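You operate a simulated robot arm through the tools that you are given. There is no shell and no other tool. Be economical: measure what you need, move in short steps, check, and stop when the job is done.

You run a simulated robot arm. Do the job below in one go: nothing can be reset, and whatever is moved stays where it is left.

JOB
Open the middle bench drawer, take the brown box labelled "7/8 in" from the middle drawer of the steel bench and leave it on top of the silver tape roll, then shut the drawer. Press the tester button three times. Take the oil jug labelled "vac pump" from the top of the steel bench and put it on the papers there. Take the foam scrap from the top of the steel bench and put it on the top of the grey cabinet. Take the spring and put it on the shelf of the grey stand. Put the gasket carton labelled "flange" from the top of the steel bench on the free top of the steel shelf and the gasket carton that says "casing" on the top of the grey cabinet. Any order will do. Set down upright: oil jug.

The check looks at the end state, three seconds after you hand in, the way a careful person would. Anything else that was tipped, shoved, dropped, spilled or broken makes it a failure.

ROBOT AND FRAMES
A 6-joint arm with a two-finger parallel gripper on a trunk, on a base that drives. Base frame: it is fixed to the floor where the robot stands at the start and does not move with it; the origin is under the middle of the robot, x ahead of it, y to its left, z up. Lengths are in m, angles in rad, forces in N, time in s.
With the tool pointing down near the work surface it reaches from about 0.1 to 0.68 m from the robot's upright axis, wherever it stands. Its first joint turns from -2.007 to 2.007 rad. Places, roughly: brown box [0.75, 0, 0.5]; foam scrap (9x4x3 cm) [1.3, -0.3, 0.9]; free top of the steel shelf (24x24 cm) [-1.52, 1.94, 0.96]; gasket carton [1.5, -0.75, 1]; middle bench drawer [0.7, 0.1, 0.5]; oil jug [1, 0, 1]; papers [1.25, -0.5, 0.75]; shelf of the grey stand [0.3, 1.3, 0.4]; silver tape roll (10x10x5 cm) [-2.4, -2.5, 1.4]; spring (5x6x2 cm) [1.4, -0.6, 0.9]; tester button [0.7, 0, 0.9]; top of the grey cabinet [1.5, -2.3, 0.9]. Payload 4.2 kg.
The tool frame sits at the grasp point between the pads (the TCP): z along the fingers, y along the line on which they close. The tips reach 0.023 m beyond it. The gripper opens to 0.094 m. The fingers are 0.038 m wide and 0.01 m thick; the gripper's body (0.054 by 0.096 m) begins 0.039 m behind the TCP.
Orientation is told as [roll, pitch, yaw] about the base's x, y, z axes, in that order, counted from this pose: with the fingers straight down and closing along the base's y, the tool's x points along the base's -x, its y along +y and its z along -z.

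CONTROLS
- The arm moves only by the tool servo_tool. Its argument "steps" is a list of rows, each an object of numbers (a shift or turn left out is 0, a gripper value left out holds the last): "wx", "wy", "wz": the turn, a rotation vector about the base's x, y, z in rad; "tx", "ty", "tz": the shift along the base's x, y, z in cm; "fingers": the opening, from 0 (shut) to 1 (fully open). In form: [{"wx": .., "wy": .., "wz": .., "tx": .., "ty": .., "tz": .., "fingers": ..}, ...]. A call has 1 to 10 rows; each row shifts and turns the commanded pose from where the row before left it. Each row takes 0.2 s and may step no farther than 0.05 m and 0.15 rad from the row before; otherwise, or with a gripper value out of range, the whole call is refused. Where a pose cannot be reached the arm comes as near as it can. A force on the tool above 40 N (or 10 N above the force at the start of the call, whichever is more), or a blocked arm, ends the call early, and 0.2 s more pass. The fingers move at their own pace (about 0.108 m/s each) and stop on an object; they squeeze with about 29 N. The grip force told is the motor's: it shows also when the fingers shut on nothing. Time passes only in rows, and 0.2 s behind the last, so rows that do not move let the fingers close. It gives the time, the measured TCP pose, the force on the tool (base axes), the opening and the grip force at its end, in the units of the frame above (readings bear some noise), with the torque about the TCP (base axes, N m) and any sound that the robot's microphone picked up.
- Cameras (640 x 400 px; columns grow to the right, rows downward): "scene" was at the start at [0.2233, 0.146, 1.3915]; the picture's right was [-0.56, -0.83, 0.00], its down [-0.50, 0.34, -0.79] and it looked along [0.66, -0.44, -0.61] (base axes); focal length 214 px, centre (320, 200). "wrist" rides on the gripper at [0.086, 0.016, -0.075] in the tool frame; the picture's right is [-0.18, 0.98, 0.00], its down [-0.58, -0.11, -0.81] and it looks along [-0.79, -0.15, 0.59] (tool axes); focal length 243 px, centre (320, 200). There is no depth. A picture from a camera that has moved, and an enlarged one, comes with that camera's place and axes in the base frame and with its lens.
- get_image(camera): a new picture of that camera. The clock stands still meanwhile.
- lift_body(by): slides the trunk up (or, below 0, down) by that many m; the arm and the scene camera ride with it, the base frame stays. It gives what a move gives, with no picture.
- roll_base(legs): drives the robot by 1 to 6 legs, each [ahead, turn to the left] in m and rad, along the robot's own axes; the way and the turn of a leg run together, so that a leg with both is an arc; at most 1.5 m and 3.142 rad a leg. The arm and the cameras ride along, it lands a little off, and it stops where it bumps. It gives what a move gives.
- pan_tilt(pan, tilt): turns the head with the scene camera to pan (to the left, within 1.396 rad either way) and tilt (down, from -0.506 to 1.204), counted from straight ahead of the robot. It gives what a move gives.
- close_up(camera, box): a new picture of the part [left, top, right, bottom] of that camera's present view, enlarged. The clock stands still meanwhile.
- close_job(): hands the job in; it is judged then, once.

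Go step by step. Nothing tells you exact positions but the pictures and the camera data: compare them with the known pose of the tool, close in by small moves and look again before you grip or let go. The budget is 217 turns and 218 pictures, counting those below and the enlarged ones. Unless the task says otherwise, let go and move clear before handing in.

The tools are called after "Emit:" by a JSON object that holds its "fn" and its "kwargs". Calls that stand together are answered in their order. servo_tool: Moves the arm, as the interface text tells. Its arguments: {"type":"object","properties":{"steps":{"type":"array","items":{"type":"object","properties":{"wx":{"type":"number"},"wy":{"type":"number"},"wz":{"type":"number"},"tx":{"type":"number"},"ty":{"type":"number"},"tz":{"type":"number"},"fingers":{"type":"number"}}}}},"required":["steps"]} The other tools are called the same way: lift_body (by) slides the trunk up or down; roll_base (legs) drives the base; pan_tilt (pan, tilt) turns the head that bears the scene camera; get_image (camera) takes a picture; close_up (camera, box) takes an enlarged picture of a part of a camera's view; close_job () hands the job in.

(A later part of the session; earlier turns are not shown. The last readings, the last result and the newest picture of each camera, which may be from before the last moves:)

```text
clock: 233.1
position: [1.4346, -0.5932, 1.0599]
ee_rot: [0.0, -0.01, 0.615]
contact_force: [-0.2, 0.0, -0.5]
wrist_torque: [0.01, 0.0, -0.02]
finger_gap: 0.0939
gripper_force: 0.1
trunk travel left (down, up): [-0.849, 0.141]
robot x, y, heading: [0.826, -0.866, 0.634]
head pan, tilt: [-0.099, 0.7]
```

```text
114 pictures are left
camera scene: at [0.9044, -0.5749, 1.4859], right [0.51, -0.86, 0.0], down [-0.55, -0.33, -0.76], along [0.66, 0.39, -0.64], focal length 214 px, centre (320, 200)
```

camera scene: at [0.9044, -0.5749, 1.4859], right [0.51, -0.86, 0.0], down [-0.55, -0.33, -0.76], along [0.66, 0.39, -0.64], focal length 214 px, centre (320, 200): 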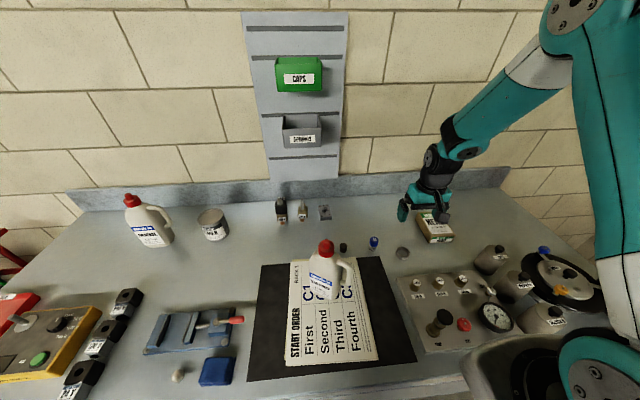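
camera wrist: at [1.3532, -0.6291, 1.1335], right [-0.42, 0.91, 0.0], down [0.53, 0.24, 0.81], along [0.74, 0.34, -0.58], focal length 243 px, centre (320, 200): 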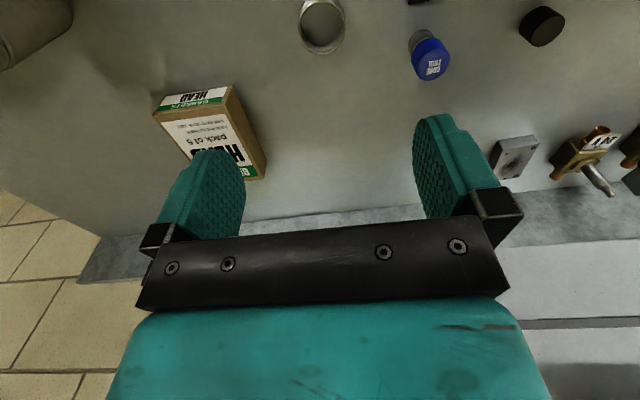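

Emit:
{"fn": "servo_tool", "kwargs": {"steps": [{"ty": 0.25, "tz": -4.5, "fingers": 0.85}, {"tz": -4.5}, {"tz": -3.5}, {}]}}

Emit:
{"fn": "get_image", "kwargs": {"camera": "wrist"}}

Emit:
{"fn": "close_up", "kwargs": {"camera": "scene", "box": [350, 200, 490, 300]}}

```text
clock: 234.1
position: [1.4323, -0.5949, 0.9322]
ee_rot: [0.0, -0.01, 0.614]
contact_force: [0.1, 0.5, -0.3]
wrist_torque: [0.0, 0.01, 0.01]
finger_gap: 0.08
gripper_force: 0.0
trunk travel left (down, up): [-0.849, 0.141]
robot x, y, heading: [0.8234, -0.8643, 0.632]
head pan, tilt: [-0.099, 0.7]
```

```text
113 pictures are left
camera wrist: at [1.3523, -0.6301, 1.0044], right [-0.42, 0.91, 0.0], down [0.53, 0.24, 0.81], along [0.74, 0.34, -0.58], focal length 243 px, centre (320, 200)
```

wrist: 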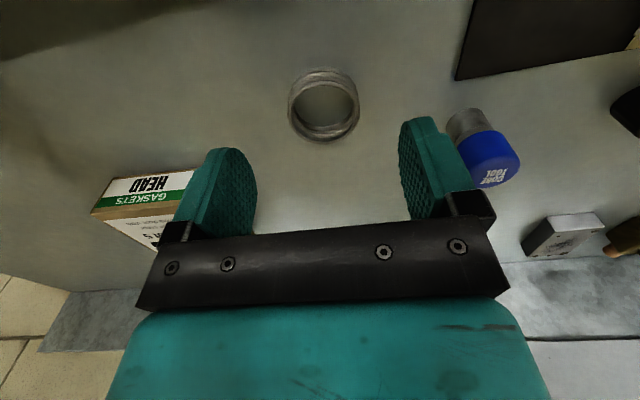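

```text
4.00 times, centred on (420, 250) of scene
camera zoom: at [0.9043, -0.5749, 1.486], right [0.51, -0.86, 0.0], down [-0.55, -0.33, -0.76], along [0.66, 0.39, -0.64], focal length 858 px, centre (-80, 0)
```

zoom: 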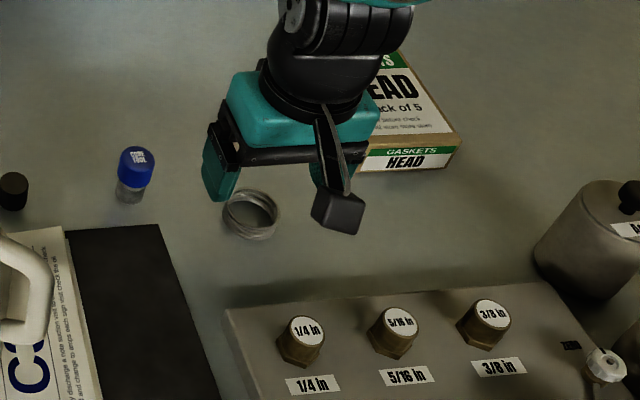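

Emit:
{"fn": "servo_tool", "kwargs": {"steps": [{"tx": -0.2, "ty": 0.3, "tz": -2}, {"tz": -1.5}, {"tz": -0.8}, {}]}}

Emit:
{"fn": "get_image", "kwargs": {"camera": "wrist"}}

```text
clock: 235.1
position: [1.4308, -0.5897, 0.8918]
ee_rot: [-0.001, -0.009, 0.615]
contact_force: [0.2, -0.4, 0.4]
wrist_torque: [-0.01, 0.0, 0.01]
finger_gap: 0.0801
gripper_force: 0.1
trunk travel left (down, up): [-0.849, 0.141]
robot x, y, heading: [0.823, -0.8641, 0.636]
head pan, tilt: [-0.099, 0.7]
```

```text
111 pictures are left
camera wrist: at [1.3503, -0.6252, 0.9642], right [-0.42, 0.91, 0.0], down [0.53, 0.24, 0.81], along [0.74, 0.34, -0.58], focal length 243 px, centre (320, 200)
```

wrist: 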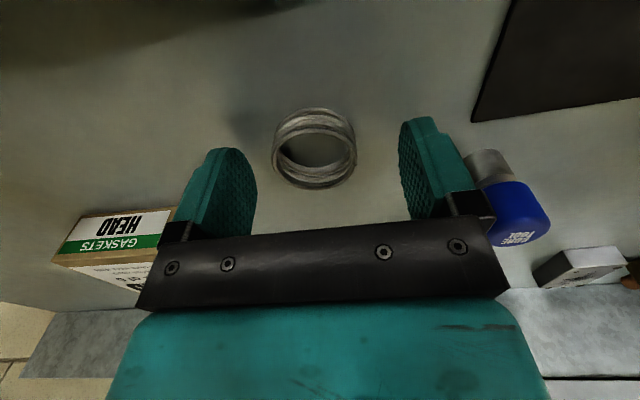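

Emit:
{"fn": "servo_tool", "kwargs": {"steps": [{"tx": -0.3, "ty": -0.2, "tz": -0.2}, {"fingers": 0}, {}, {}, {"tz": 1}, {"tz": 3}, {}]}}

Emit:
{"fn": "get_image", "kwargs": {"camera": "wrist"}}

```text
clock: 236.7
position: [1.4295, -0.5921, 0.9295]
ee_rot: [0.0, -0.008, 0.613]
contact_force: [0.3, 0.0, -0.7]
wrist_torque: [-0.03, 0.01, -0.01]
finger_gap: 0.0429
gripper_force: 28.6
trunk travel left (down, up): [-0.849, 0.141]
robot x, y, heading: [0.8255, -0.8639, 0.634]
head pan, tilt: [-0.099, 0.7]
```

```text
110 pictures are left
camera wrist: at [1.3492, -0.6272, 1.0021], right [-0.42, 0.91, 0.0], down [0.53, 0.24, 0.81], along [0.74, 0.34, -0.58], focal length 243 px, centre (320, 200)
```

wrist: 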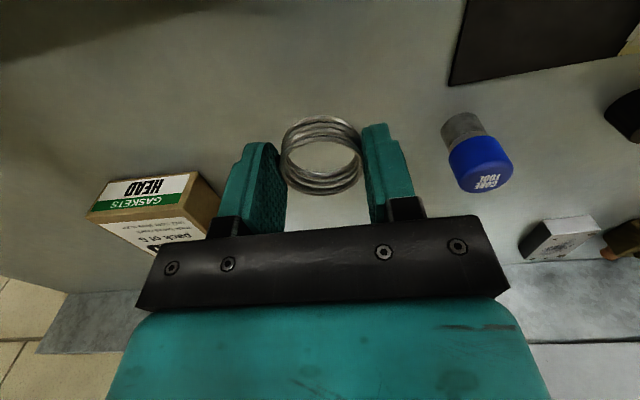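

Spring is held. Raising, retracting, then driving left along the bench to the grey stand.

Emit:
{"fn": "servo_tool", "kwargs": {"steps": [{"tz": 4.8}, {"tz": 4.8}, {"tz": 4.8}, {"tz": 4.8}, {"tz": 4.8}, {"tx": -4.8}, {"tx": -4.8}, {"tx": -4.8}, {"tx": -4.8}, {"tx": -4.8}]}}

Emit:
{"fn": "roll_base", "kwargs": {"legs": [[-0.35, 0], [0, 1.575], [1.5, 0], [0.5, 0], [0, -1.57]]}}

Emit:
{"fn": "pan_tilt", "kwargs": {"pan": -0.1, "tilt": 0.6}}

Emit:
{"fn": "get_image", "kwargs": {"camera": "scene"}}

```text
clock: 238.9
position: [1.1901, -0.5948, 1.1721]
ee_rot: [0.0, -0.009, 0.613]
contact_force: [0.1, -0.6, -0.3]
wrist_torque: [-0.04, 0.06, 0.04]
finger_gap: 0.0429
gripper_force: 28.7
trunk travel left (down, up): [-0.849, 0.141]
robot x, y, heading: [0.825, -0.8677, 0.637]
head pan, tilt: [-0.099, 0.7]
```

```text
clock: 254.6
position: [-0.9287, 0.8922, 1.1714]
ee_rot: [0.001, -0.008, 2.191]
contact_force: [1.1, -0.9, -0.7]
wrist_torque: [0.02, -0.01, -0.01]
finger_gap: 0.0427
gripper_force: 29.0
trunk travel left (down, up): [-0.849, 0.141]
robot x, y, heading: [-0.6586, 0.5312, 2.209]
head pan, tilt: [-0.099, 0.7]
stopped in leg 4: the robot was blocked; the commanded pose is now the measured one
```

```text
clock: 255.2
position: [-0.9285, 0.8931, 1.1731]
ee_rot: [-0.001, -0.01, 2.191]
contact_force: [0.8, 0.5, 0.7]
wrist_torque: [-0.02, -0.02, 0.01]
finger_gap: 0.0428
gripper_force: 28.6
trunk travel left (down, up): [-0.849, 0.141]
robot x, y, heading: [-0.6569, 0.5352, 2.207]
head pan, tilt: [-0.099, 0.6]
```

```text
109 pictures are left
camera scene: at [-0.9487, 0.6108, 1.4945], right [0.86, 0.52, 0.0], down [0.29, -0.48, -0.82], along [-0.43, 0.71, -0.57], focal length 214 px, centre (320, 200)
```

scene: 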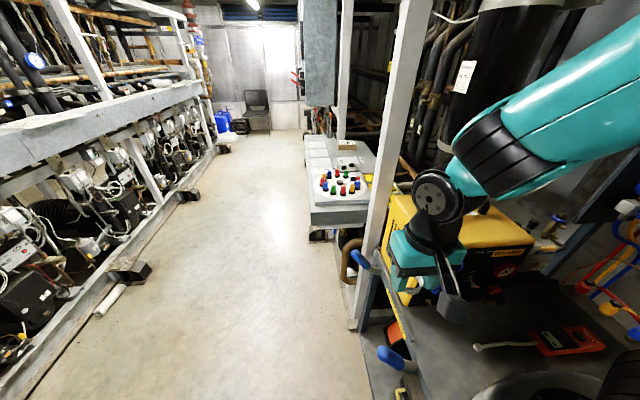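

The base bumped lightly at the trolley. I'll back straight off and inspect.

Emit:
{"fn": "roll_base", "kwargs": {"legs": [[-0.25, 0]]}}

Emit:
{"fn": "pan_tilt", "kwargs": {"pan": -0.5, "tilt": 0.6}}

Emit:
{"fn": "get_image", "kwargs": {"camera": "scene"}}

```text
clock: 257.1
position: [-0.7792, 0.6916, 1.1716]
ee_rot: [-0.001, -0.007, 2.194]
contact_force: [-0.9, -0.6, 0.3]
wrist_torque: [0.01, 0.0, -0.01]
finger_gap: 0.0428
gripper_force: 29.3
trunk travel left (down, up): [-0.849, 0.141]
robot x, y, heading: [-0.5075, 0.3277, 2.21]
head pan, tilt: [-0.099, 0.6]
```

```text
clock: 257.9
position: [-0.778, 0.6914, 1.1723]
ee_rot: [0.002, -0.009, 2.194]
contact_force: [0.3, 0.1, 0.1]
wrist_torque: [0.01, 0.01, -0.04]
finger_gap: 0.0428
gripper_force: 29.3
trunk travel left (down, up): [-0.849, 0.141]
robot x, y, heading: [-0.5056, 0.3316, 2.216]
head pan, tilt: [-0.499, 0.6]
```

```text
108 pictures are left
camera scene: at [-0.7652, 0.4211, 1.4946], right [0.99, 0.15, 0.0], down [0.08, -0.56, -0.83], along [-0.12, 0.82, -0.56], focal length 214 px, centre (320, 200)
```

scene: 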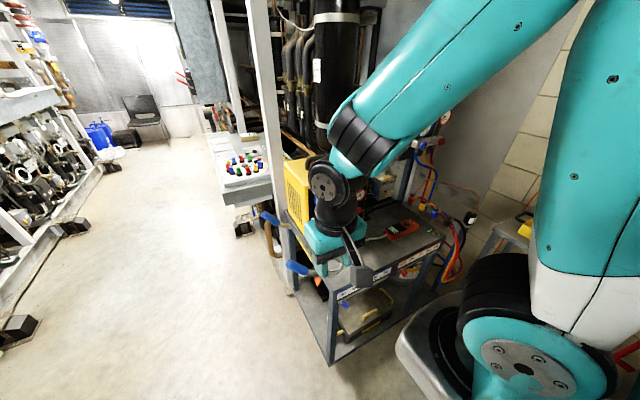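

The trolley looks undisturbed. I'm far enough along now; turn to face the stand and look.

Emit:
{"fn": "roll_base", "kwargs": {"legs": [[0, -1.57]]}}

Emit:
{"fn": "pan_tilt", "kwargs": {"pan": 0.25, "tilt": 0.7}}

Emit:
{"fn": "get_image", "kwargs": {"camera": "scene"}}

```text
clock: 262.2
position: [-0.1404, 0.6027, 1.1727]
ee_rot: [0.0, -0.008, 0.617]
contact_force: [-0.2, 0.3, -0.2]
wrist_torque: [-0.01, 0.02, 0.02]
finger_gap: 0.043
gripper_force: 28.7
trunk travel left (down, up): [-0.849, 0.141]
robot x, y, heading: [-0.508, 0.3279, 0.636]
head pan, tilt: [-0.499, 0.6]
```

```text
clock: 263.3
position: [-0.14, 0.6011, 1.172]
ee_rot: [0.001, -0.01, 0.618]
contact_force: [0.0, 0.0, -1.2]
wrist_torque: [0.0, 0.0, 0.01]
finger_gap: 0.0429
gripper_force: 28.5
trunk travel left (down, up): [-0.849, 0.141]
robot x, y, heading: [-0.5013, 0.3287, 0.638]
head pan, tilt: [0.25, 0.7]
```

```text
107 pictures are left
camera scene: at [-0.4453, 0.6421, 1.486], right [0.77, -0.63, 0.0], down [-0.41, -0.5, -0.77], along [0.48, 0.59, -0.64], focal length 214 px, centre (320, 200)
```

scene: 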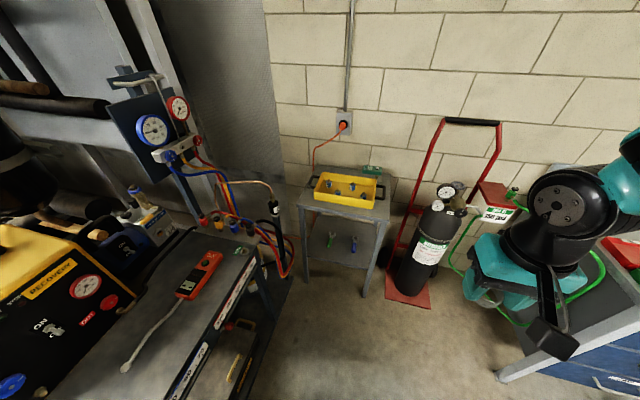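

Emit:
{"fn": "roll_base", "kwargs": {"legs": [[0.38, 0]]}}

Emit:
{"fn": "lift_body", "kwargs": {"by": -0.45}}

Emit:
{"fn": "pan_tilt", "kwargs": {"pan": 0.2, "tilt": 0.5}}

Emit:
{"fn": "get_image", "kwargs": {"camera": "scene"}}

Emit:
{"fn": "get_image", "kwargs": {"camera": "wrist"}}

```text
clock: 265.6
position: [0.1553, 0.8216, 1.1713]
ee_rot: [-0.001, -0.008, 0.621]
contact_force: [0.2, -0.5, 0.0]
wrist_torque: [0.01, -0.01, -0.01]
finger_gap: 0.043
gripper_force: 28.6
trunk travel left (down, up): [-0.849, 0.141]
robot x, y, heading: [-0.2075, 0.5441, 0.641]
head pan, tilt: [0.25, 0.7]
```

```text
refused: -0.45 is not a number from -0.4 to 0.4
```

```text
clock: 266.3
position: [0.1553, 0.8233, 1.1725]
ee_rot: [-0.001, -0.008, 0.619]
contact_force: [0.1, -0.4, -0.5]
wrist_torque: [0.02, 0.02, 0.01]
finger_gap: 0.0427
gripper_force: 29.2
trunk travel left (down, up): [-0.849, 0.141]
robot x, y, heading: [-0.2103, 0.55, 0.643]
head pan, tilt: [0.201, 0.499]
```

```text
106 pictures are left
camera scene: at [-0.1435, 0.8636, 1.5036], right [0.75, -0.67, 0.0], down [-0.32, -0.36, -0.88], along [0.59, 0.65, -0.48], focal length 214 px, centre (320, 200)
```

scene: 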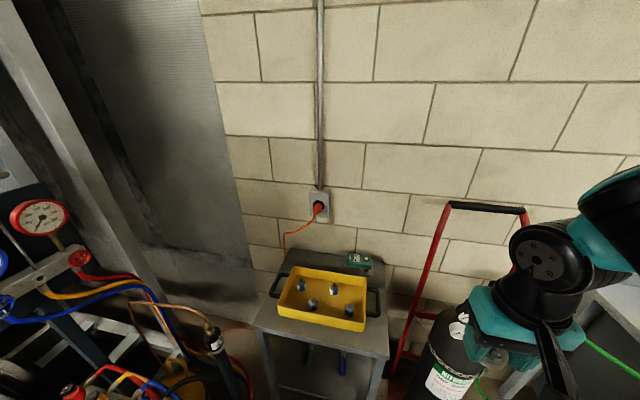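

```text
105 pictures are left
camera wrist: at [0.074, 0.7861, 1.2453], right [-0.42, 0.91, 0.0], down [0.53, 0.25, 0.81], along [0.74, 0.34, -0.58], focal length 243 px, centre (320, 200)
```

wrist: 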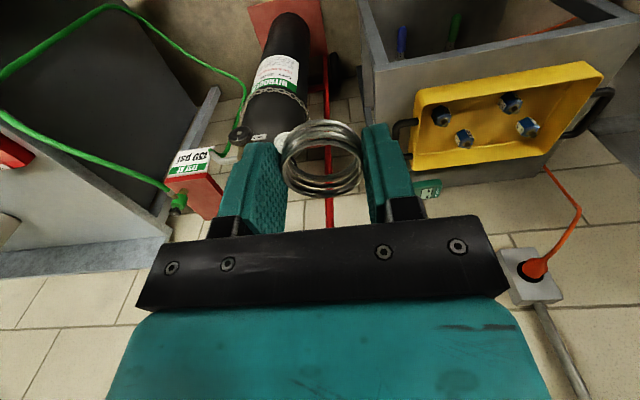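

Emit:
{"fn": "lift_body", "kwargs": {"by": -0.4}}

Emit:
{"fn": "lift_body", "kwargs": {"by": -0.2}}

Emit:
{"fn": "pan_tilt", "kwargs": {"pan": 0.2, "tilt": 0.5}}

Emit:
{"fn": "get_image", "kwargs": {"camera": "scene"}}

Emit:
{"fn": "get_image", "kwargs": {"camera": "wrist"}}

```text
clock: 270.2
position: [0.1545, 0.8223, 0.772]
ee_rot: [0.0, -0.009, 0.619]
contact_force: [-0.5, 0.6, -0.1]
wrist_torque: [-0.03, 0.01, -0.02]
finger_gap: 0.0428
gripper_force: 29.1
trunk travel left (down, up): [-0.449, 0.541]
robot x, y, heading: [-0.2097, 0.5492, 0.644]
head pan, tilt: [0.201, 0.499]
```

```text
clock: 272.3
position: [0.1535, 0.8213, 0.5732]
ee_rot: [-0.001, -0.008, 0.62]
contact_force: [-0.3, 0.2, 0.2]
wrist_torque: [-0.02, 0.02, -0.02]
finger_gap: 0.043
gripper_force: 28.9
trunk travel left (down, up): [-0.249, 0.741]
robot x, y, heading: [-0.2096, 0.552, 0.639]
head pan, tilt: [0.201, 0.499]
```

```text
clock: 272.9
position: [0.1557, 0.8239, 0.5728]
ee_rot: [0.0, -0.008, 0.619]
contact_force: [-0.5, -0.6, -0.7]
wrist_torque: [-0.03, 0.03, 0.02]
finger_gap: 0.0429
gripper_force: 28.8
trunk travel left (down, up): [-0.249, 0.741]
robot x, y, heading: [-0.2091, 0.5521, 0.637]
head pan, tilt: [0.201, 0.499]
```

```text
104 pictures are left
camera scene: at [-0.1435, 0.8636, 0.9037], right [0.75, -0.67, 0.0], down [-0.32, -0.36, -0.88], along [0.59, 0.65, -0.48], focal length 214 px, centre (320, 200)
```

scene: 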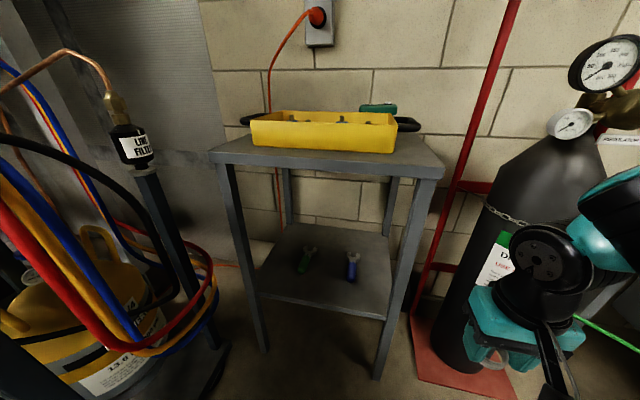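

```text
103 pictures are left
camera wrist: at [0.0739, 0.7861, 0.6453], right [-0.42, 0.91, 0.0], down [0.53, 0.25, 0.81], along [0.74, 0.34, -0.58], focal length 243 px, centre (320, 200)
```

wrist: 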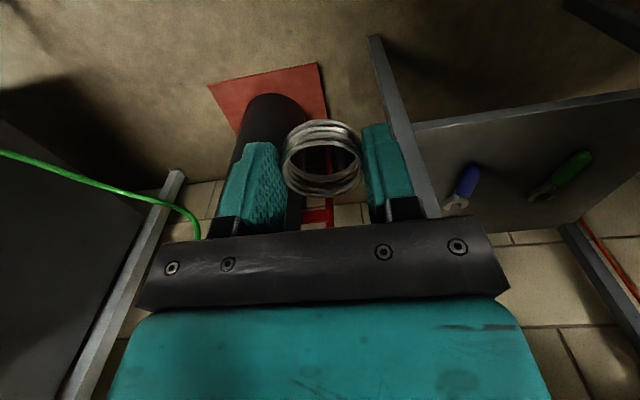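

The shelf is at z≈0.31 with two tools in the middle; the front strip between them at about (0.18, 1.21) is free. I'll shift the arm left in front of the shelf and tilt the tool forward.

Emit:
{"fn": "servo_tool", "kwargs": {"steps": [{"tx": -2.9, "ty": 3.9}, {"tx": -2.9, "ty": 3.9}, {"tx": -2.9, "ty": 3.9}, {"tx": -2.9, "ty": 3.9}, {"tx": -2.9, "ty": 3.9}, {"tx": -2.9, "ty": 3.9}, {}]}}

Emit:
{"fn": "servo_tool", "kwargs": {"steps": [{"wx": 0.0775, "wy": -0.1085}, {"wx": 0.0775, "wy": -0.1085}, {"wx": 0.0775, "wy": -0.1085}, {"wx": 0.0775, "wy": -0.1085}, {"wx": 0.0775, "wy": -0.1085}, {"wx": 0.0775, "wy": -0.1085}, {}]}}

Emit:
{"fn": "get_image", "kwargs": {"camera": "scene"}}

Emit:
{"fn": "get_image", "kwargs": {"camera": "wrist"}}

```text
clock: 274.5
position: [-0.0201, 1.0583, 0.5728]
ee_rot: [0.0, -0.007, 0.619]
contact_force: [-0.7, -0.4, 0.2]
wrist_torque: [-0.02, -0.04, -0.02]
finger_gap: 0.0428
gripper_force: 29.2
trunk travel left (down, up): [-0.249, 0.741]
robot x, y, heading: [-0.2101, 0.5473, 0.643]
head pan, tilt: [0.201, 0.499]
```

```text
clock: 276.3
position: [0.0184, 1.0623, 0.5823]
ee_rot: [0.034, -0.812, 0.506]
contact_force: [0.2, -0.1, 0.0]
wrist_torque: [0.0, 0.02, 0.0]
finger_gap: 0.043
gripper_force: 28.8
trunk travel left (down, up): [-0.249, 0.741]
robot x, y, heading: [-0.2137, 0.5536, 0.643]
head pan, tilt: [0.201, 0.499]
stopped in row 7: the arm was blocked; the commanded pose is now the measured one
```

```text
102 pictures are left
camera scene: at [-0.1698, 0.8787, 0.8988], right [0.92, -0.38, 0.0], down [-0.2, -0.49, -0.85], along [0.33, 0.79, -0.53], focal length 214 px, centre (320, 200)
```

scene: 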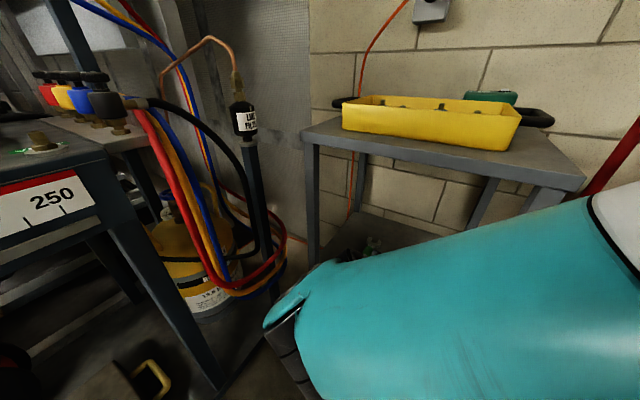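

```text
101 pictures are left
camera wrist: at [-0.0869, 1.0201, 0.5701], right [-0.39, 0.91, 0.16], down [-0.09, -0.21, 0.97], along [0.92, 0.36, 0.17], focal length 243 px, centre (320, 200)
```

wrist: 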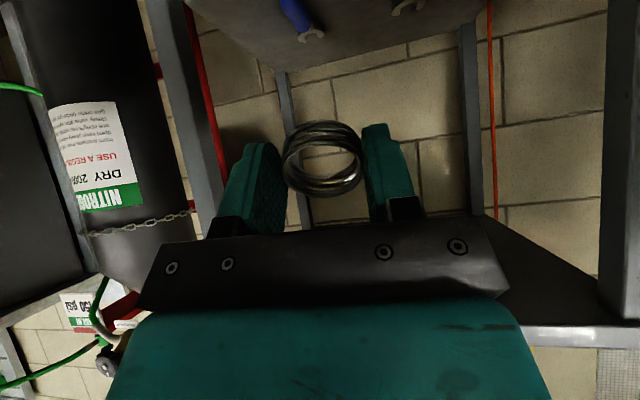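

The forearm touched the head again, so I must have the target straight ahead. I'll bring the arm back to the right and shift the base left.

Emit:
{"fn": "servo_tool", "kwargs": {"steps": [{"tx": 2.2, "ty": -3.9}, {"tx": 2.2, "ty": -3.9}, {"tx": 2.2, "ty": -3.9}, {"tx": 2.2, "ty": -3.9}, {"tx": 2.2, "ty": -3.9}, {"tx": 2.2, "ty": -3.9}, {}]}}

Emit:
{"fn": "roll_base", "kwargs": {"legs": [[-0.38, 0], [0, 1.57], [0.14, 0], [0, -1.57]]}}

Emit:
{"fn": "get_image", "kwargs": {"camera": "scene"}}

```text
clock: 277.9
position: [0.1397, 0.9296, 0.6019]
ee_rot: [0.017, -0.811, 0.526]
contact_force: [0.1, 0.8, -0.3]
wrist_torque: [-0.01, -0.02, -0.04]
finger_gap: 0.043
gripper_force: 29.1
out of reach, approached as far as the arm can: row 4, 5, 6
trunk travel left (down, up): [-0.249, 0.741]
robot x, y, heading: [-0.2089, 0.5445, 0.646]
head pan, tilt: [0.201, 0.499]
```

```text
clock: 286.6
position: [-0.8508, 0.8849, 0.6025]
ee_rot: [0.049, -0.806, 1.752]
contact_force: [-1.4, 0.2, 1.5]
wrist_torque: [0.02, -0.09, 0.03]
finger_gap: 0.0428
gripper_force: 28.9
trunk travel left (down, up): [-0.249, 0.741]
robot x, y, heading: [-0.6, 0.4345, 1.867]
head pan, tilt: [0.201, 0.499]
stopped in leg 4: the force on the tool passed its limit at 97 N (the readings are from after the stop); the commanded pose is now the measured one
```

```text
100 pictures are left
camera scene: at [-0.8763, 0.599, 0.9036], right [0.88, 0.48, 0.0], down [0.23, -0.42, -0.88], along [-0.42, 0.77, -0.48], focal length 214 px, centre (320, 200)
```

scene: 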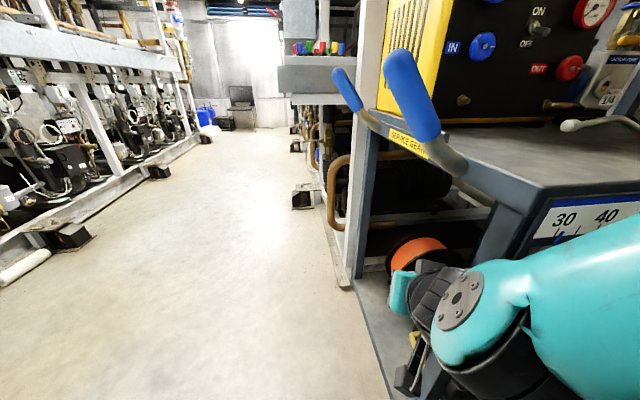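

The low arm struck the trolley's frame while turning. Turning back the way I came and inspecting.

Emit:
{"fn": "roll_base", "kwargs": {"legs": [[0, 0.34]]}}

Emit:
{"fn": "get_image", "kwargs": {"camera": "scene"}}

Emit:
{"fn": "get_image", "kwargs": {"camera": "wrist"}}

```text
clock: 288.0
position: [-0.9841, 0.7768, 0.6014]
ee_rot: [0.049, -0.806, 2.085]
contact_force: [-0.1, 0.9, -0.7]
wrist_torque: [0.0, -0.01, -0.02]
finger_gap: 0.0431
gripper_force: 28.8
trunk travel left (down, up): [-0.249, 0.741]
robot x, y, heading: [-0.5984, 0.429, 2.205]
head pan, tilt: [0.201, 0.499]
```

```text
99 pictures are left
camera scene: at [-0.9162, 0.4997, 0.9037], right [0.67, 0.74, 0.0], down [0.35, -0.32, -0.88], along [-0.65, 0.59, -0.48], focal length 214 px, centre (320, 200)
```

scene: 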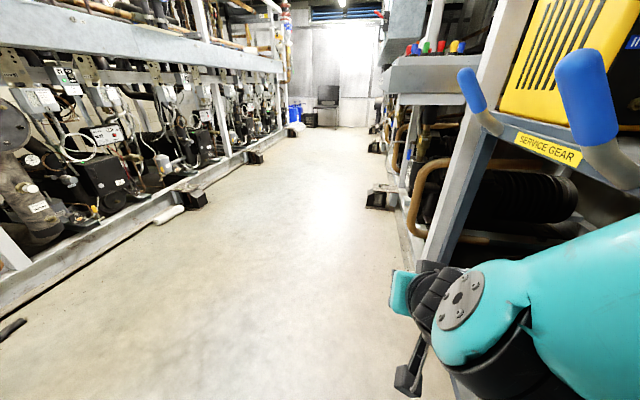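

```text
98 pictures are left
camera wrist: at [-0.9394, 0.6735, 0.5908], right [-0.9, -0.4, 0.17], down [0.21, -0.08, 0.97], along [-0.38, 0.91, 0.16], focal length 243 px, centre (320, 200)
```

wrist: 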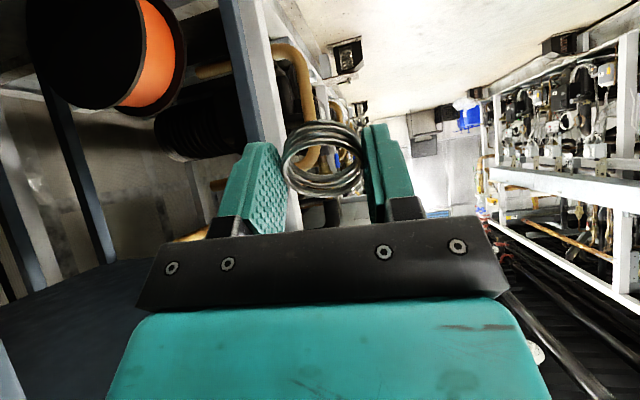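

Spring still held. I'll turn the long way round (to the left, free floor) to face the stand.

Emit:
{"fn": "roll_base", "kwargs": {"legs": [[0, 2.36], [0, 2.36]]}}

Emit:
{"fn": "pan_tilt", "kwargs": {"pan": 0.5, "tilt": 0.4}}

Emit:
{"fn": "get_image", "kwargs": {"camera": "scene"}}

```text
clock: 299.5
position: [-0.2417, 0.8024, 0.6015]
ee_rot: [0.051, -0.807, 0.481]
contact_force: [0.4, -0.2, 0.4]
wrist_torque: [0.0, -0.01, 0.01]
finger_gap: 0.0427
gripper_force: 28.9
trunk travel left (down, up): [-0.249, 0.741]
robot x, y, heading: [-0.6017, 0.4344, 0.603]
head pan, tilt: [0.201, 0.499]
```

```text
clock: 300.3
position: [-0.2413, 0.803, 0.6016]
ee_rot: [0.05, -0.806, 0.481]
contact_force: [-0.4, -0.2, -0.8]
wrist_torque: [0.01, 0.02, -0.01]
finger_gap: 0.0426
gripper_force: 28.7
trunk travel left (down, up): [-0.249, 0.741]
robot x, y, heading: [-0.5989, 0.4325, 0.6]
head pan, tilt: [0.499, 0.4]
```

```text
97 pictures are left
camera scene: at [-0.5435, 0.7599, 0.9128], right [0.89, -0.46, 0.0], down [-0.18, -0.35, -0.92], along [0.42, 0.82, -0.39], focal length 214 px, centre (320, 200)
```

scene: 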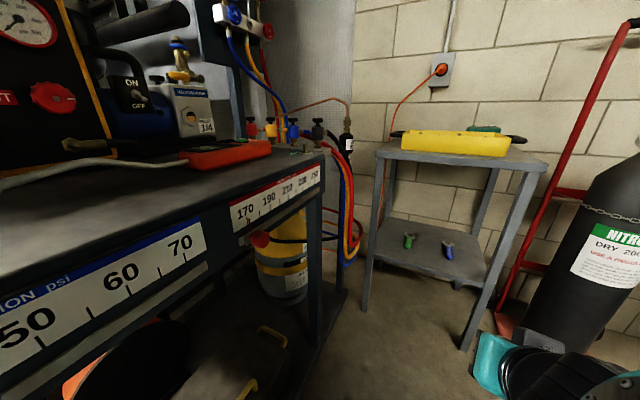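

Everything looks upright. Driving forward to the stand.

Emit:
{"fn": "roll_base", "kwargs": {"legs": [[0, 0.035], [0.38, 0]]}}

Emit:
{"fn": "pan_tilt", "kwargs": {"pan": 0.1, "tilt": 0.6}}

Emit:
{"fn": "get_image", "kwargs": {"camera": "scene"}}

Emit:
{"fn": "get_image", "kwargs": {"camera": "wrist"}}

```text
clock: 303.1
position: [0.0591, 1.0465, 0.6021]
ee_rot: [0.048, -0.805, 0.515]
contact_force: [0.3, 0.3, 0.8]
wrist_torque: [0.0, 0.02, 0.0]
finger_gap: 0.0428
gripper_force: 28.3
trunk travel left (down, up): [-0.249, 0.741]
robot x, y, heading: [-0.2842, 0.6595, 0.635]
head pan, tilt: [0.499, 0.4]
```

```text
clock: 304.0
position: [0.0598, 1.046, 0.6022]
ee_rot: [0.048, -0.806, 0.516]
contact_force: [-0.4, 0.7, 0.3]
wrist_torque: [-0.02, -0.01, 0.04]
finger_gap: 0.0431
gripper_force: 28.7
trunk travel left (down, up): [-0.249, 0.741]
robot x, y, heading: [-0.2867, 0.6653, 0.635]
head pan, tilt: [0.099, 0.6]
```

```text
96 pictures are left
camera scene: at [-0.2144, 0.9675, 0.8946], right [0.67, -0.74, 0.0], down [-0.42, -0.38, -0.83], along [0.61, 0.55, -0.56], focal length 214 px, centre (320, 200)
```

scene: 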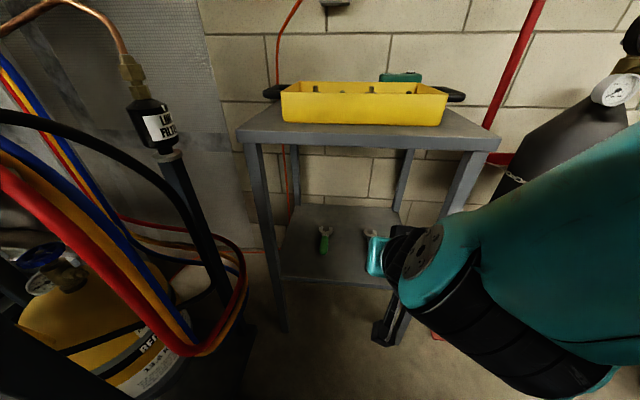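

```text
95 pictures are left
camera wrist: at [-0.0466, 1.0018, 0.5908], right [-0.4, 0.9, 0.17], down [-0.08, -0.21, 0.97], along [0.91, 0.38, 0.16], focal length 243 px, centre (320, 200)
```

wrist: 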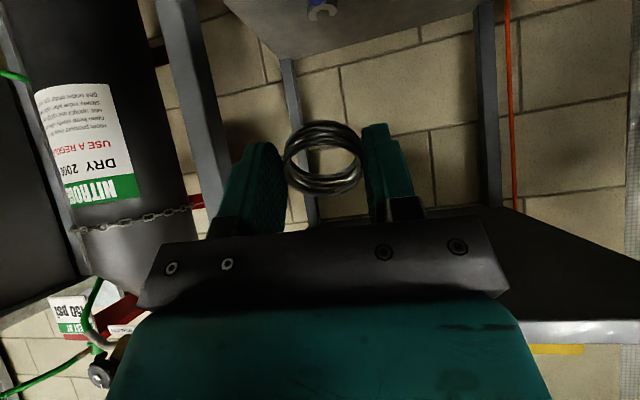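

Straight ahead now. Lower the trunk, then move in toward the shelf.

Emit:
{"fn": "lift_body", "kwargs": {"by": -0.15}}

Emit:
{"fn": "servo_tool", "kwargs": {"steps": [{"tx": 3.2, "ty": 3.5}, {"tx": 3.2, "ty": 3.5}, {"tx": 3.2, "ty": 3.5}, {"tx": 3.2, "ty": 3.5}, {}]}}

Emit:
{"fn": "get_image", "kwargs": {"camera": "scene"}}

Emit:
{"fn": "get_image", "kwargs": {"camera": "wrist"}}

```text
clock: 305.8
position: [0.0596, 1.0453, 0.4516]
ee_rot: [0.048, -0.806, 0.515]
contact_force: [-0.1, 0.4, -0.6]
wrist_torque: [-0.01, 0.02, 0.02]
finger_gap: 0.0431
gripper_force: 29.5
trunk travel left (down, up): [-0.099, 0.891]
robot x, y, heading: [-0.285, 0.661, 0.63]
head pan, tilt: [0.099, 0.6]
```

```text
clock: 306.9
position: [0.1865, 1.1871, 0.4504]
ee_rot: [0.048, -0.807, 0.514]
contact_force: [0.5, 0.4, -0.5]
wrist_torque: [0.0, 0.02, 0.03]
finger_gap: 0.0429
gripper_force: 29.6
trunk travel left (down, up): [-0.099, 0.891]
robot x, y, heading: [-0.2862, 0.6617, 0.63]
head pan, tilt: [0.099, 0.6]
```

```text
94 pictures are left
camera scene: at [-0.2144, 0.9674, 0.7446], right [0.67, -0.74, 0.0], down [-0.42, -0.38, -0.83], along [0.61, 0.55, -0.56], focal length 214 px, centre (320, 200)
```

scene: 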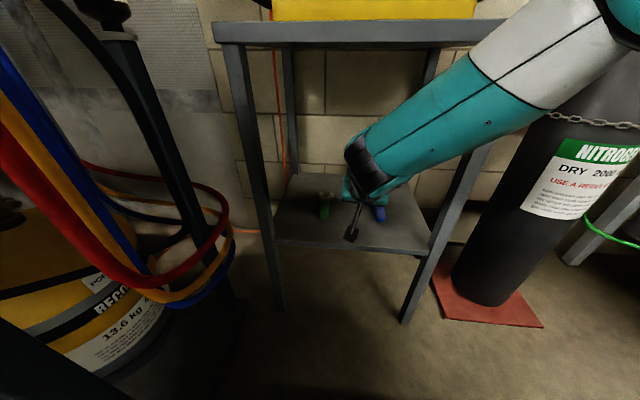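

```text
93 pictures are left
camera wrist: at [0.0805, 1.1429, 0.4393], right [-0.4, 0.9, 0.17], down [-0.08, -0.21, 0.97], along [0.91, 0.38, 0.16], focal length 243 px, centre (320, 200)
```

wrist: 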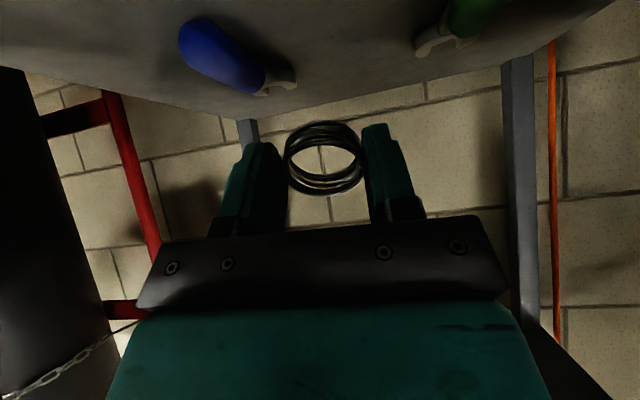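

Emit:
{"fn": "close_up", "kwargs": {"camera": "scene", "box": [260, 120, 460, 270]}}

```text
2.67 times, centred on (360, 195) of scene
camera zoom: at [-0.2144, 0.9674, 0.7446], right [0.67, -0.74, 0.0], down [-0.42, -0.38, -0.83], along [0.61, 0.55, -0.56], focal length 572 px, centre (213, 213)
```

zoom: 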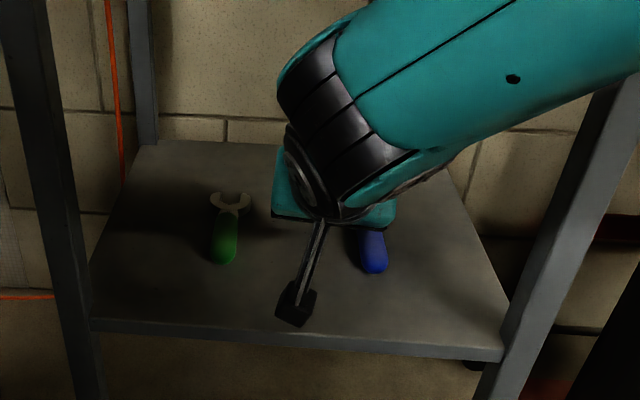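

Emit:
{"fn": "servo_tool", "kwargs": {"steps": [{"wx": -0.07, "wy": 0.128}, {"wx": -0.07, "wy": 0.128}, {"tz": -3}, {"tz": -2}, {}]}}

Emit:
{"fn": "close_up", "kwargs": {"camera": "scene", "box": [260, 120, 460, 270]}}

Emit:
{"fn": "get_image", "kwargs": {"camera": "wrist"}}

```text
clock: 308.1
position: [0.1878, 1.1848, 0.4016]
ee_rot: [0.053, -0.513, 0.511]
contact_force: [-0.4, -1.0, -0.8]
wrist_torque: [-0.01, 0.01, 0.02]
finger_gap: 0.043
gripper_force: 29.2
trunk travel left (down, up): [-0.099, 0.891]
robot x, y, heading: [-0.2826, 0.6649, 0.628]
head pan, tilt: [0.099, 0.6]
```

```text
2.67 times, centred on (360, 195) of scene
camera zoom: at [-0.2144, 0.9674, 0.7446], right [0.67, -0.74, 0.0], down [-0.42, -0.38, -0.83], along [0.61, 0.55, -0.56], focal length 572 px, centre (213, 213)
```

zoom: 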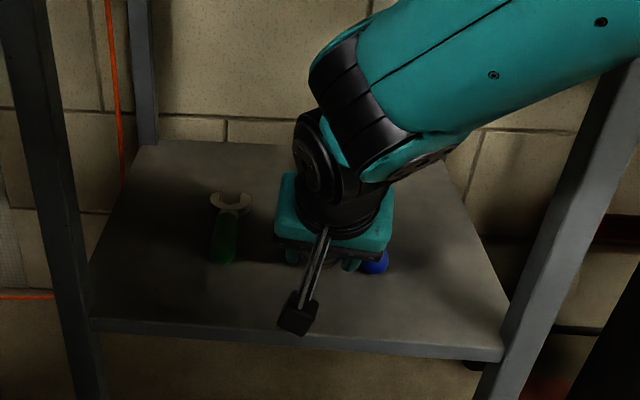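

```text
90 pictures are left
camera wrist: at [0.0838, 1.1418, 0.4239], right [-0.36, 0.92, 0.14], down [0.17, -0.08, 0.98], along [0.92, 0.38, -0.13], focal length 243 px, centre (320, 200)
```

wrist: 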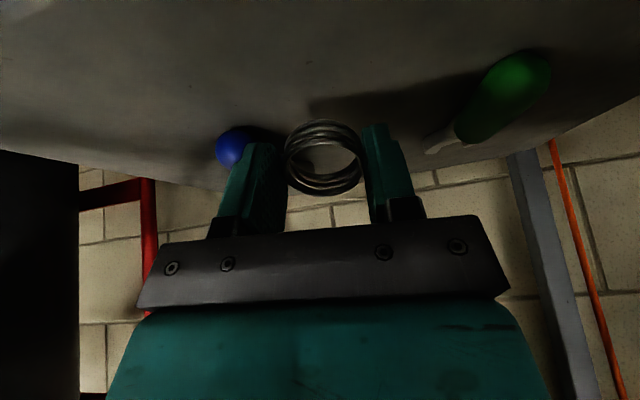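

Shift slightly left, away from the blue tool, and continue down gently.

Emit:
{"fn": "servo_tool", "kwargs": {"steps": [{"tx": -1.5, "ty": 0.7}, {"tz": -1.5}, {"tz": -0.8}, {"tz": -0.5}, {"tz": -0.4}, {}]}}

Emit:
{"fn": "get_image", "kwargs": {"camera": "wrist"}}

Emit:
{"fn": "close_up", "kwargs": {"camera": "scene", "box": [300, 170, 420, 260]}}

```text
clock: 309.2
position: [0.174, 1.1932, 0.3805]
ee_rot: [0.057, -0.528, 0.507]
contact_force: [-3.0, -3.5, 15.7]
wrist_torque: [-0.24, 0.05, -0.01]
finger_gap: 0.0428
gripper_force: 29.0
trunk travel left (down, up): [-0.099, 0.891]
robot x, y, heading: [-0.2848, 0.6637, 0.629]
head pan, tilt: [0.099, 0.6]
stopped in row 5: the force on the tool passed its limit at 49 N (the readings are from after the stop); the commanded pose is now the measured one
```

```text
89 pictures are left
camera wrist: at [0.0695, 1.1508, 0.4014], right [-0.36, 0.92, 0.14], down [0.16, -0.09, 0.98], along [0.92, 0.38, -0.12], focal length 243 px, centre (320, 200)
```

wrist: 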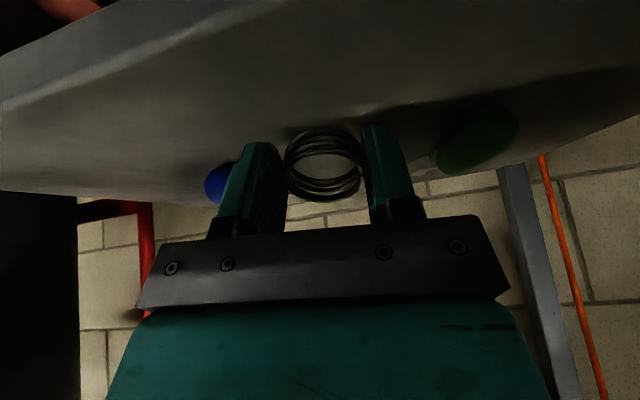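

```text
4.44 times, centred on (360, 215) of scene
camera zoom: at [-0.2144, 0.967, 0.7447], right [0.67, -0.74, 0.0], down [-0.42, -0.38, -0.83], along [0.61, 0.55, -0.56], focal length 953 px, centre (142, 133)
```

zoom: 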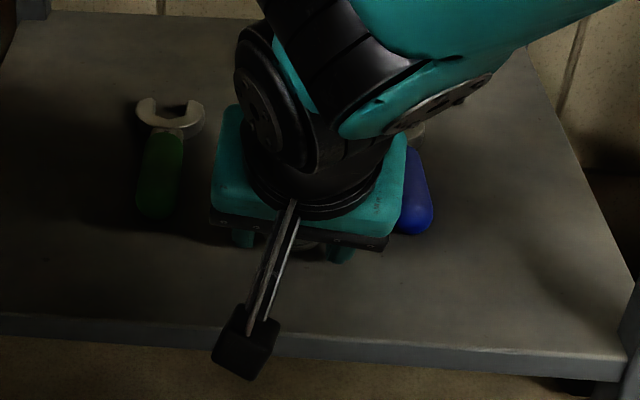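

Contact. Easing, opening moderately, then withdrawing up and back.

Emit:
{"fn": "servo_tool", "kwargs": {"steps": [{"tz": 0.1}, {"fingers": 0.65}, {}, {}, {"tz": 2}, {"tz": 2, "tx": -1, "ty": -0.6}, {"tx": -3.8, "ty": -2.5}, {"tx": -3.8, "ty": -2.5}, {"tx": -3.8, "ty": -2.5}]}}

Emit:
{"fn": "get_image", "kwargs": {"camera": "wrist"}}

Emit:
{"fn": "close_up", "kwargs": {"camera": "scene", "box": [260, 120, 460, 270]}}

```text
clock: 311.2
position: [0.0499, 1.1118, 0.4202]
ee_rot: [0.056, -0.524, 0.507]
contact_force: [0.0, -0.1, 0.1]
wrist_torque: [0.01, 0.0, 0.05]
finger_gap: 0.0612
gripper_force: 0.0
trunk travel left (down, up): [-0.099, 0.891]
robot x, y, heading: [-0.2858, 0.6606, 0.631]
head pan, tilt: [0.099, 0.6]
```

```text
87 pictures are left
camera wrist: at [-0.0547, 1.0692, 0.4414], right [-0.36, 0.92, 0.14], down [0.17, -0.08, 0.98], along [0.92, 0.38, -0.12], focal length 243 px, centre (320, 200)
```

wrist: 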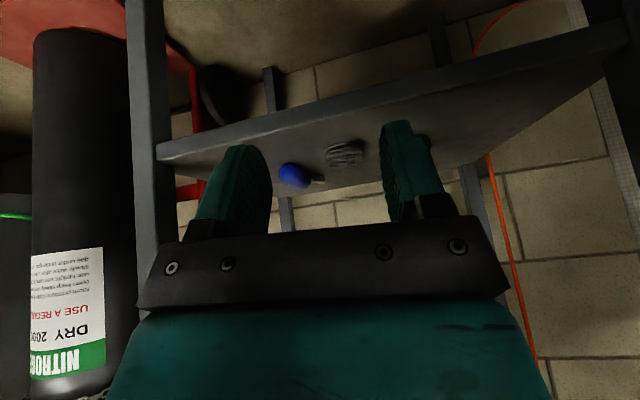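

```text
2.67 times, centred on (360, 195) of scene
camera zoom: at [-0.2141, 0.9674, 0.7446], right [0.67, -0.74, 0.0], down [-0.42, -0.38, -0.83], along [0.61, 0.55, -0.56], focal length 572 px, centre (213, 213)
```

zoom: 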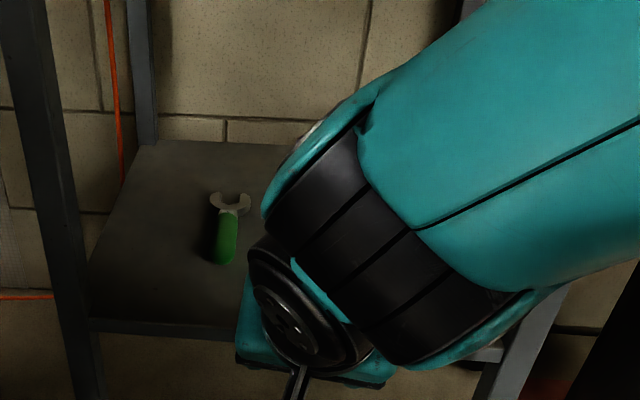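

Spring is on the shelf. Backing off and raising the trunk, then checking from the scene camera.

Emit:
{"fn": "roll_base", "kwargs": {"legs": [[-0.36, 0]]}}

Emit:
{"fn": "lift_body", "kwargs": {"by": 0.3}}

Emit:
{"fn": "get_image", "kwargs": {"camera": "scene"}}

Emit:
{"fn": "lift_body", "kwargs": {"by": 0.4}}

```text
clock: 313.6
position: [-0.2448, 0.8934, 0.4201]
ee_rot: [0.054, -0.522, 0.497]
contact_force: [0.0, -0.1, -0.6]
wrist_torque: [0.03, -0.05, 0.01]
finger_gap: 0.0612
gripper_force: 0.1
trunk travel left (down, up): [-0.099, 0.891]
robot x, y, heading: [-0.5808, 0.4456, 0.623]
head pan, tilt: [0.099, 0.6]
```

```text
clock: 316.6
position: [-0.2437, 0.8929, 0.72]
ee_rot: [0.055, -0.524, 0.496]
contact_force: [-0.2, 0.5, 0.6]
wrist_torque: [0.0, 0.01, -0.03]
finger_gap: 0.061
gripper_force: 0.0
trunk travel left (down, up): [-0.399, 0.591]
robot x, y, heading: [-0.5892, 0.4466, 0.62]
head pan, tilt: [0.099, 0.6]
```

```text
85 pictures are left
camera scene: at [-0.5093, 0.7506, 1.0445], right [0.66, -0.75, 0.0], down [-0.42, -0.37, -0.83], along [0.62, 0.54, -0.56], focal length 214 px, centre (320, 200)
```

scene: 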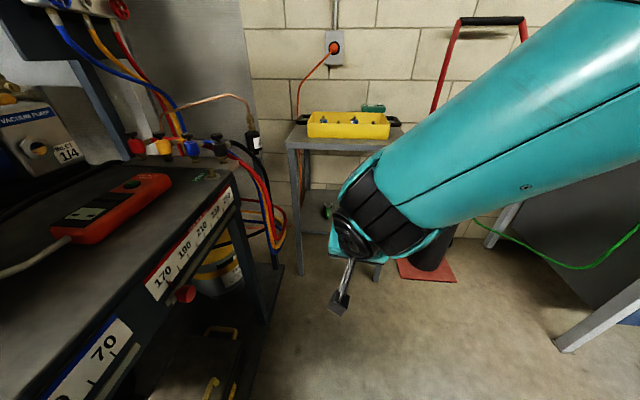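

```text
clock: 320.4
position: [-0.2436, 0.8935, 1.1197]
ee_rot: [0.054, -0.522, 0.496]
contact_force: [0.0, -1.0, -0.8]
wrist_torque: [-0.01, -0.02, -0.01]
finger_gap: 0.0611
gripper_force: 0.1
trunk travel left (down, up): [-0.799, 0.191]
robot x, y, heading: [-0.5853, 0.4473, 0.619]
head pan, tilt: [0.099, 0.6]
```

Now the drawer. Driving to in front of the drawer unit.

Emit:
{"fn": "roll_base", "kwargs": {"legs": [[-0.05, 0], [0, -1.555], [1.02, 0], [0, 1.57]]}}

Emit:
{"fn": "pan_tilt", "kwargs": {"pan": -0.05, "tilt": 0.75}}

Emit:
{"fn": "get_image", "kwargs": {"camera": "scene"}}

```text
clock: 333.7
position: [0.3142, 0.103, 1.1213]
ee_rot: [0.054, -0.526, 0.576]
contact_force: [-0.7, 0.3, 0.1]
wrist_torque: [0.0, 0.01, 0.03]
finger_gap: 0.0612
gripper_force: 0.0
trunk travel left (down, up): [-0.799, 0.191]
robot x, y, heading: [0.0114, -0.3701, 0.695]
head pan, tilt: [0.099, 0.6]
```

```text
clock: 334.4
position: [0.3144, 0.1023, 1.1211]
ee_rot: [0.053, -0.523, 0.576]
contact_force: [-0.1, -0.5, -0.7]
wrist_torque: [-0.01, 0.01, 0.0]
finger_gap: 0.0612
gripper_force: 0.1
trunk travel left (down, up): [-0.799, 0.191]
robot x, y, heading: [0.0081, -0.3699, 0.699]
head pan, tilt: [-0.051, 0.75]
```

```text
84 pictures are left
camera scene: at [0.0659, -0.0731, 1.4317], right [0.61, -0.8, 0.0], down [-0.54, -0.41, -0.73], along [0.58, 0.44, -0.68], focal length 214 px, centre (320, 200)
```

scene: 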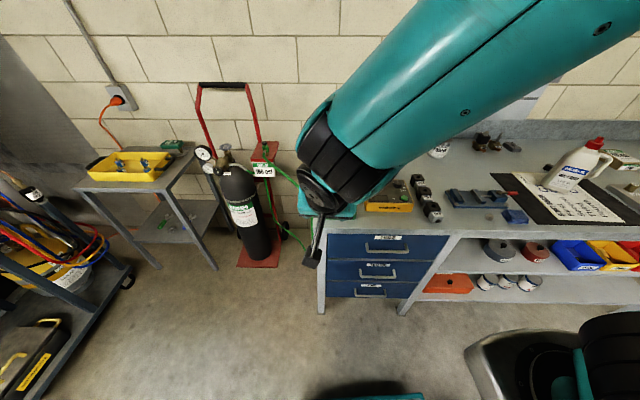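

Emit:
{"fn": "close_up", "kwargs": {"camera": "scene", "box": [310, 200, 470, 310]}}

Emit:
{"fn": "close_up", "kwargs": {"camera": "scene", "box": [80, 140, 240, 280]}}

```text
3.64 times, centred on (390, 255) of scene
camera zoom: at [0.0659, -0.0731, 1.4317], right [0.61, -0.8, 0.0], down [-0.54, -0.41, -0.73], along [0.58, 0.44, -0.68], focal length 780 px, centre (66, 0)
```

zoom: 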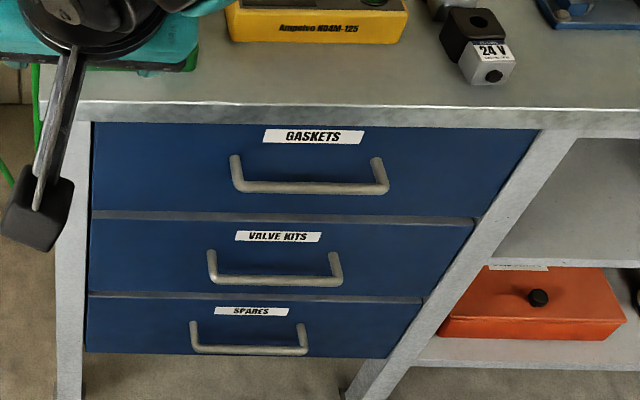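

```text
2.86 times, centred on (160, 210) of scene
camera zoom: at [0.0659, -0.0731, 1.4317], right [0.61, -0.8, 0.0], down [-0.54, -0.41, -0.73], along [0.58, 0.44, -0.68], focal length 613 px, centre (777, 171)
```

zoom: 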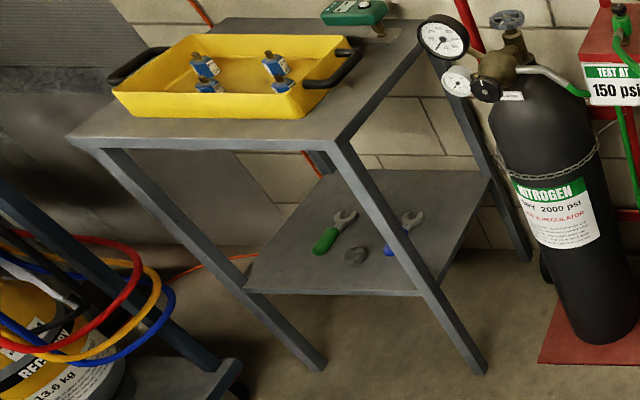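

The spring rests on the stand's shelf. The middle drawer ("VALVE KITS") handle bar is at about (0.592, 0.0, 0.52). I'll lower the trunk and bring the tool to horizontal pointing at the drawer.

Emit:
{"fn": "roll_base", "kwargs": {"legs": [[0, -0.06]]}}

Emit:
{"fn": "lift_body", "kwargs": {"by": -0.4}}

Emit:
{"fn": "lift_body", "kwargs": {"by": -0.2}}

Emit:
{"fn": "servo_tool", "kwargs": {"steps": [{"wz": 0.12, "fingers": 1}, {"wx": 0.0834, "wy": -0.1124, "tx": 1, "ty": 0.75}, {"wx": 0.0834, "wy": -0.1124, "tx": 1, "ty": 0.75}, {"wx": 0.0834, "wy": -0.1124, "tx": 1, "ty": 0.75}, {"wx": 0.0834, "wy": -0.1124, "tx": 1, "ty": 0.75}, {"wx": 0.0834, "wy": -0.1124, "tx": 1, "ty": 0.75}, {"wx": 0.0834, "wy": -0.1124, "tx": 1, "ty": 0.75}, {"wx": 0.0834, "wy": -0.1124, "tx": 1, "ty": 0.75}, {}]}}

Emit:
{"fn": "get_image", "kwargs": {"camera": "scene"}}

```text
clock: 335.3
position: [0.3432, 0.0831, 1.1203]
ee_rot: [0.053, -0.524, 0.514]
contact_force: [0.8, -0.9, 0.2]
wrist_torque: [-0.01, -0.02, -0.01]
finger_gap: 0.061
gripper_force: 0.1
trunk travel left (down, up): [-0.799, 0.191]
robot x, y, heading: [0.0099, -0.3713, 0.639]
head pan, tilt: [-0.051, 0.75]
```

```text
clock: 339.1
position: [0.3417, 0.0846, 0.72]
ee_rot: [0.053, -0.524, 0.514]
contact_force: [-0.1, 0.5, 0.2]
wrist_torque: [0.01, 0.01, 0.02]
finger_gap: 0.0611
gripper_force: 0.1
trunk travel left (down, up): [-0.399, 0.591]
robot x, y, heading: [0.008, -0.3721, 0.64]
head pan, tilt: [-0.051, 0.75]
```

```text
clock: 341.3
position: [0.3426, 0.0844, 0.5213]
ee_rot: [0.054, -0.524, 0.515]
contact_force: [-0.4, 0.5, 1.1]
wrist_torque: [0.0, 0.0, -0.01]
finger_gap: 0.0613
gripper_force: 0.1
trunk travel left (down, up): [-0.199, 0.791]
robot x, y, heading: [0.0072, -0.3733, 0.642]
head pan, tilt: [-0.051, 0.75]
```

```text
clock: 343.3
position: [0.4164, 0.1528, 0.5297]
ee_rot: [0.075, -1.493, 0.616]
contact_force: [0.0, 0.5, -0.1]
wrist_torque: [-0.02, 0.02, -0.04]
finger_gap: 0.0941
gripper_force: 0.0
out of reach, approached as far as the arm can: row 8
trunk travel left (down, up): [-0.199, 0.791]
robot x, y, heading: [0.0116, -0.3694, 0.641]
head pan, tilt: [-0.051, 0.75]
```

```text
81 pictures are left
camera scene: at [0.0837, -0.0771, 0.8317], right [0.56, -0.83, 0.0], down [-0.57, -0.38, -0.73], along [0.61, 0.41, -0.68], focal length 214 px, centre (320, 200)
```

scene: 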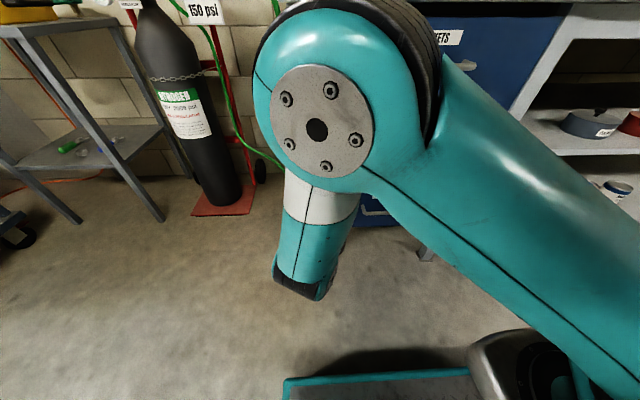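

Emit:
{"fn": "get_image", "kwargs": {"camera": "wrist"}}

```text
80 pictures are left
camera wrist: at [0.3428, 0.1149, 0.4487], right [-0.61, 0.77, 0.19], down [-0.51, -0.57, 0.64], along [0.6, 0.3, 0.74], focal length 243 px, centre (320, 200)
```

wrist: 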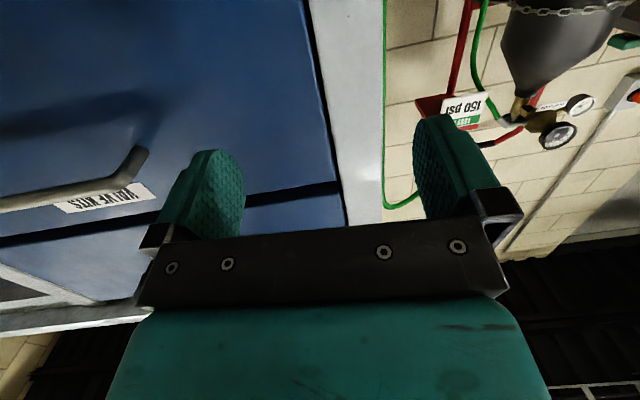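

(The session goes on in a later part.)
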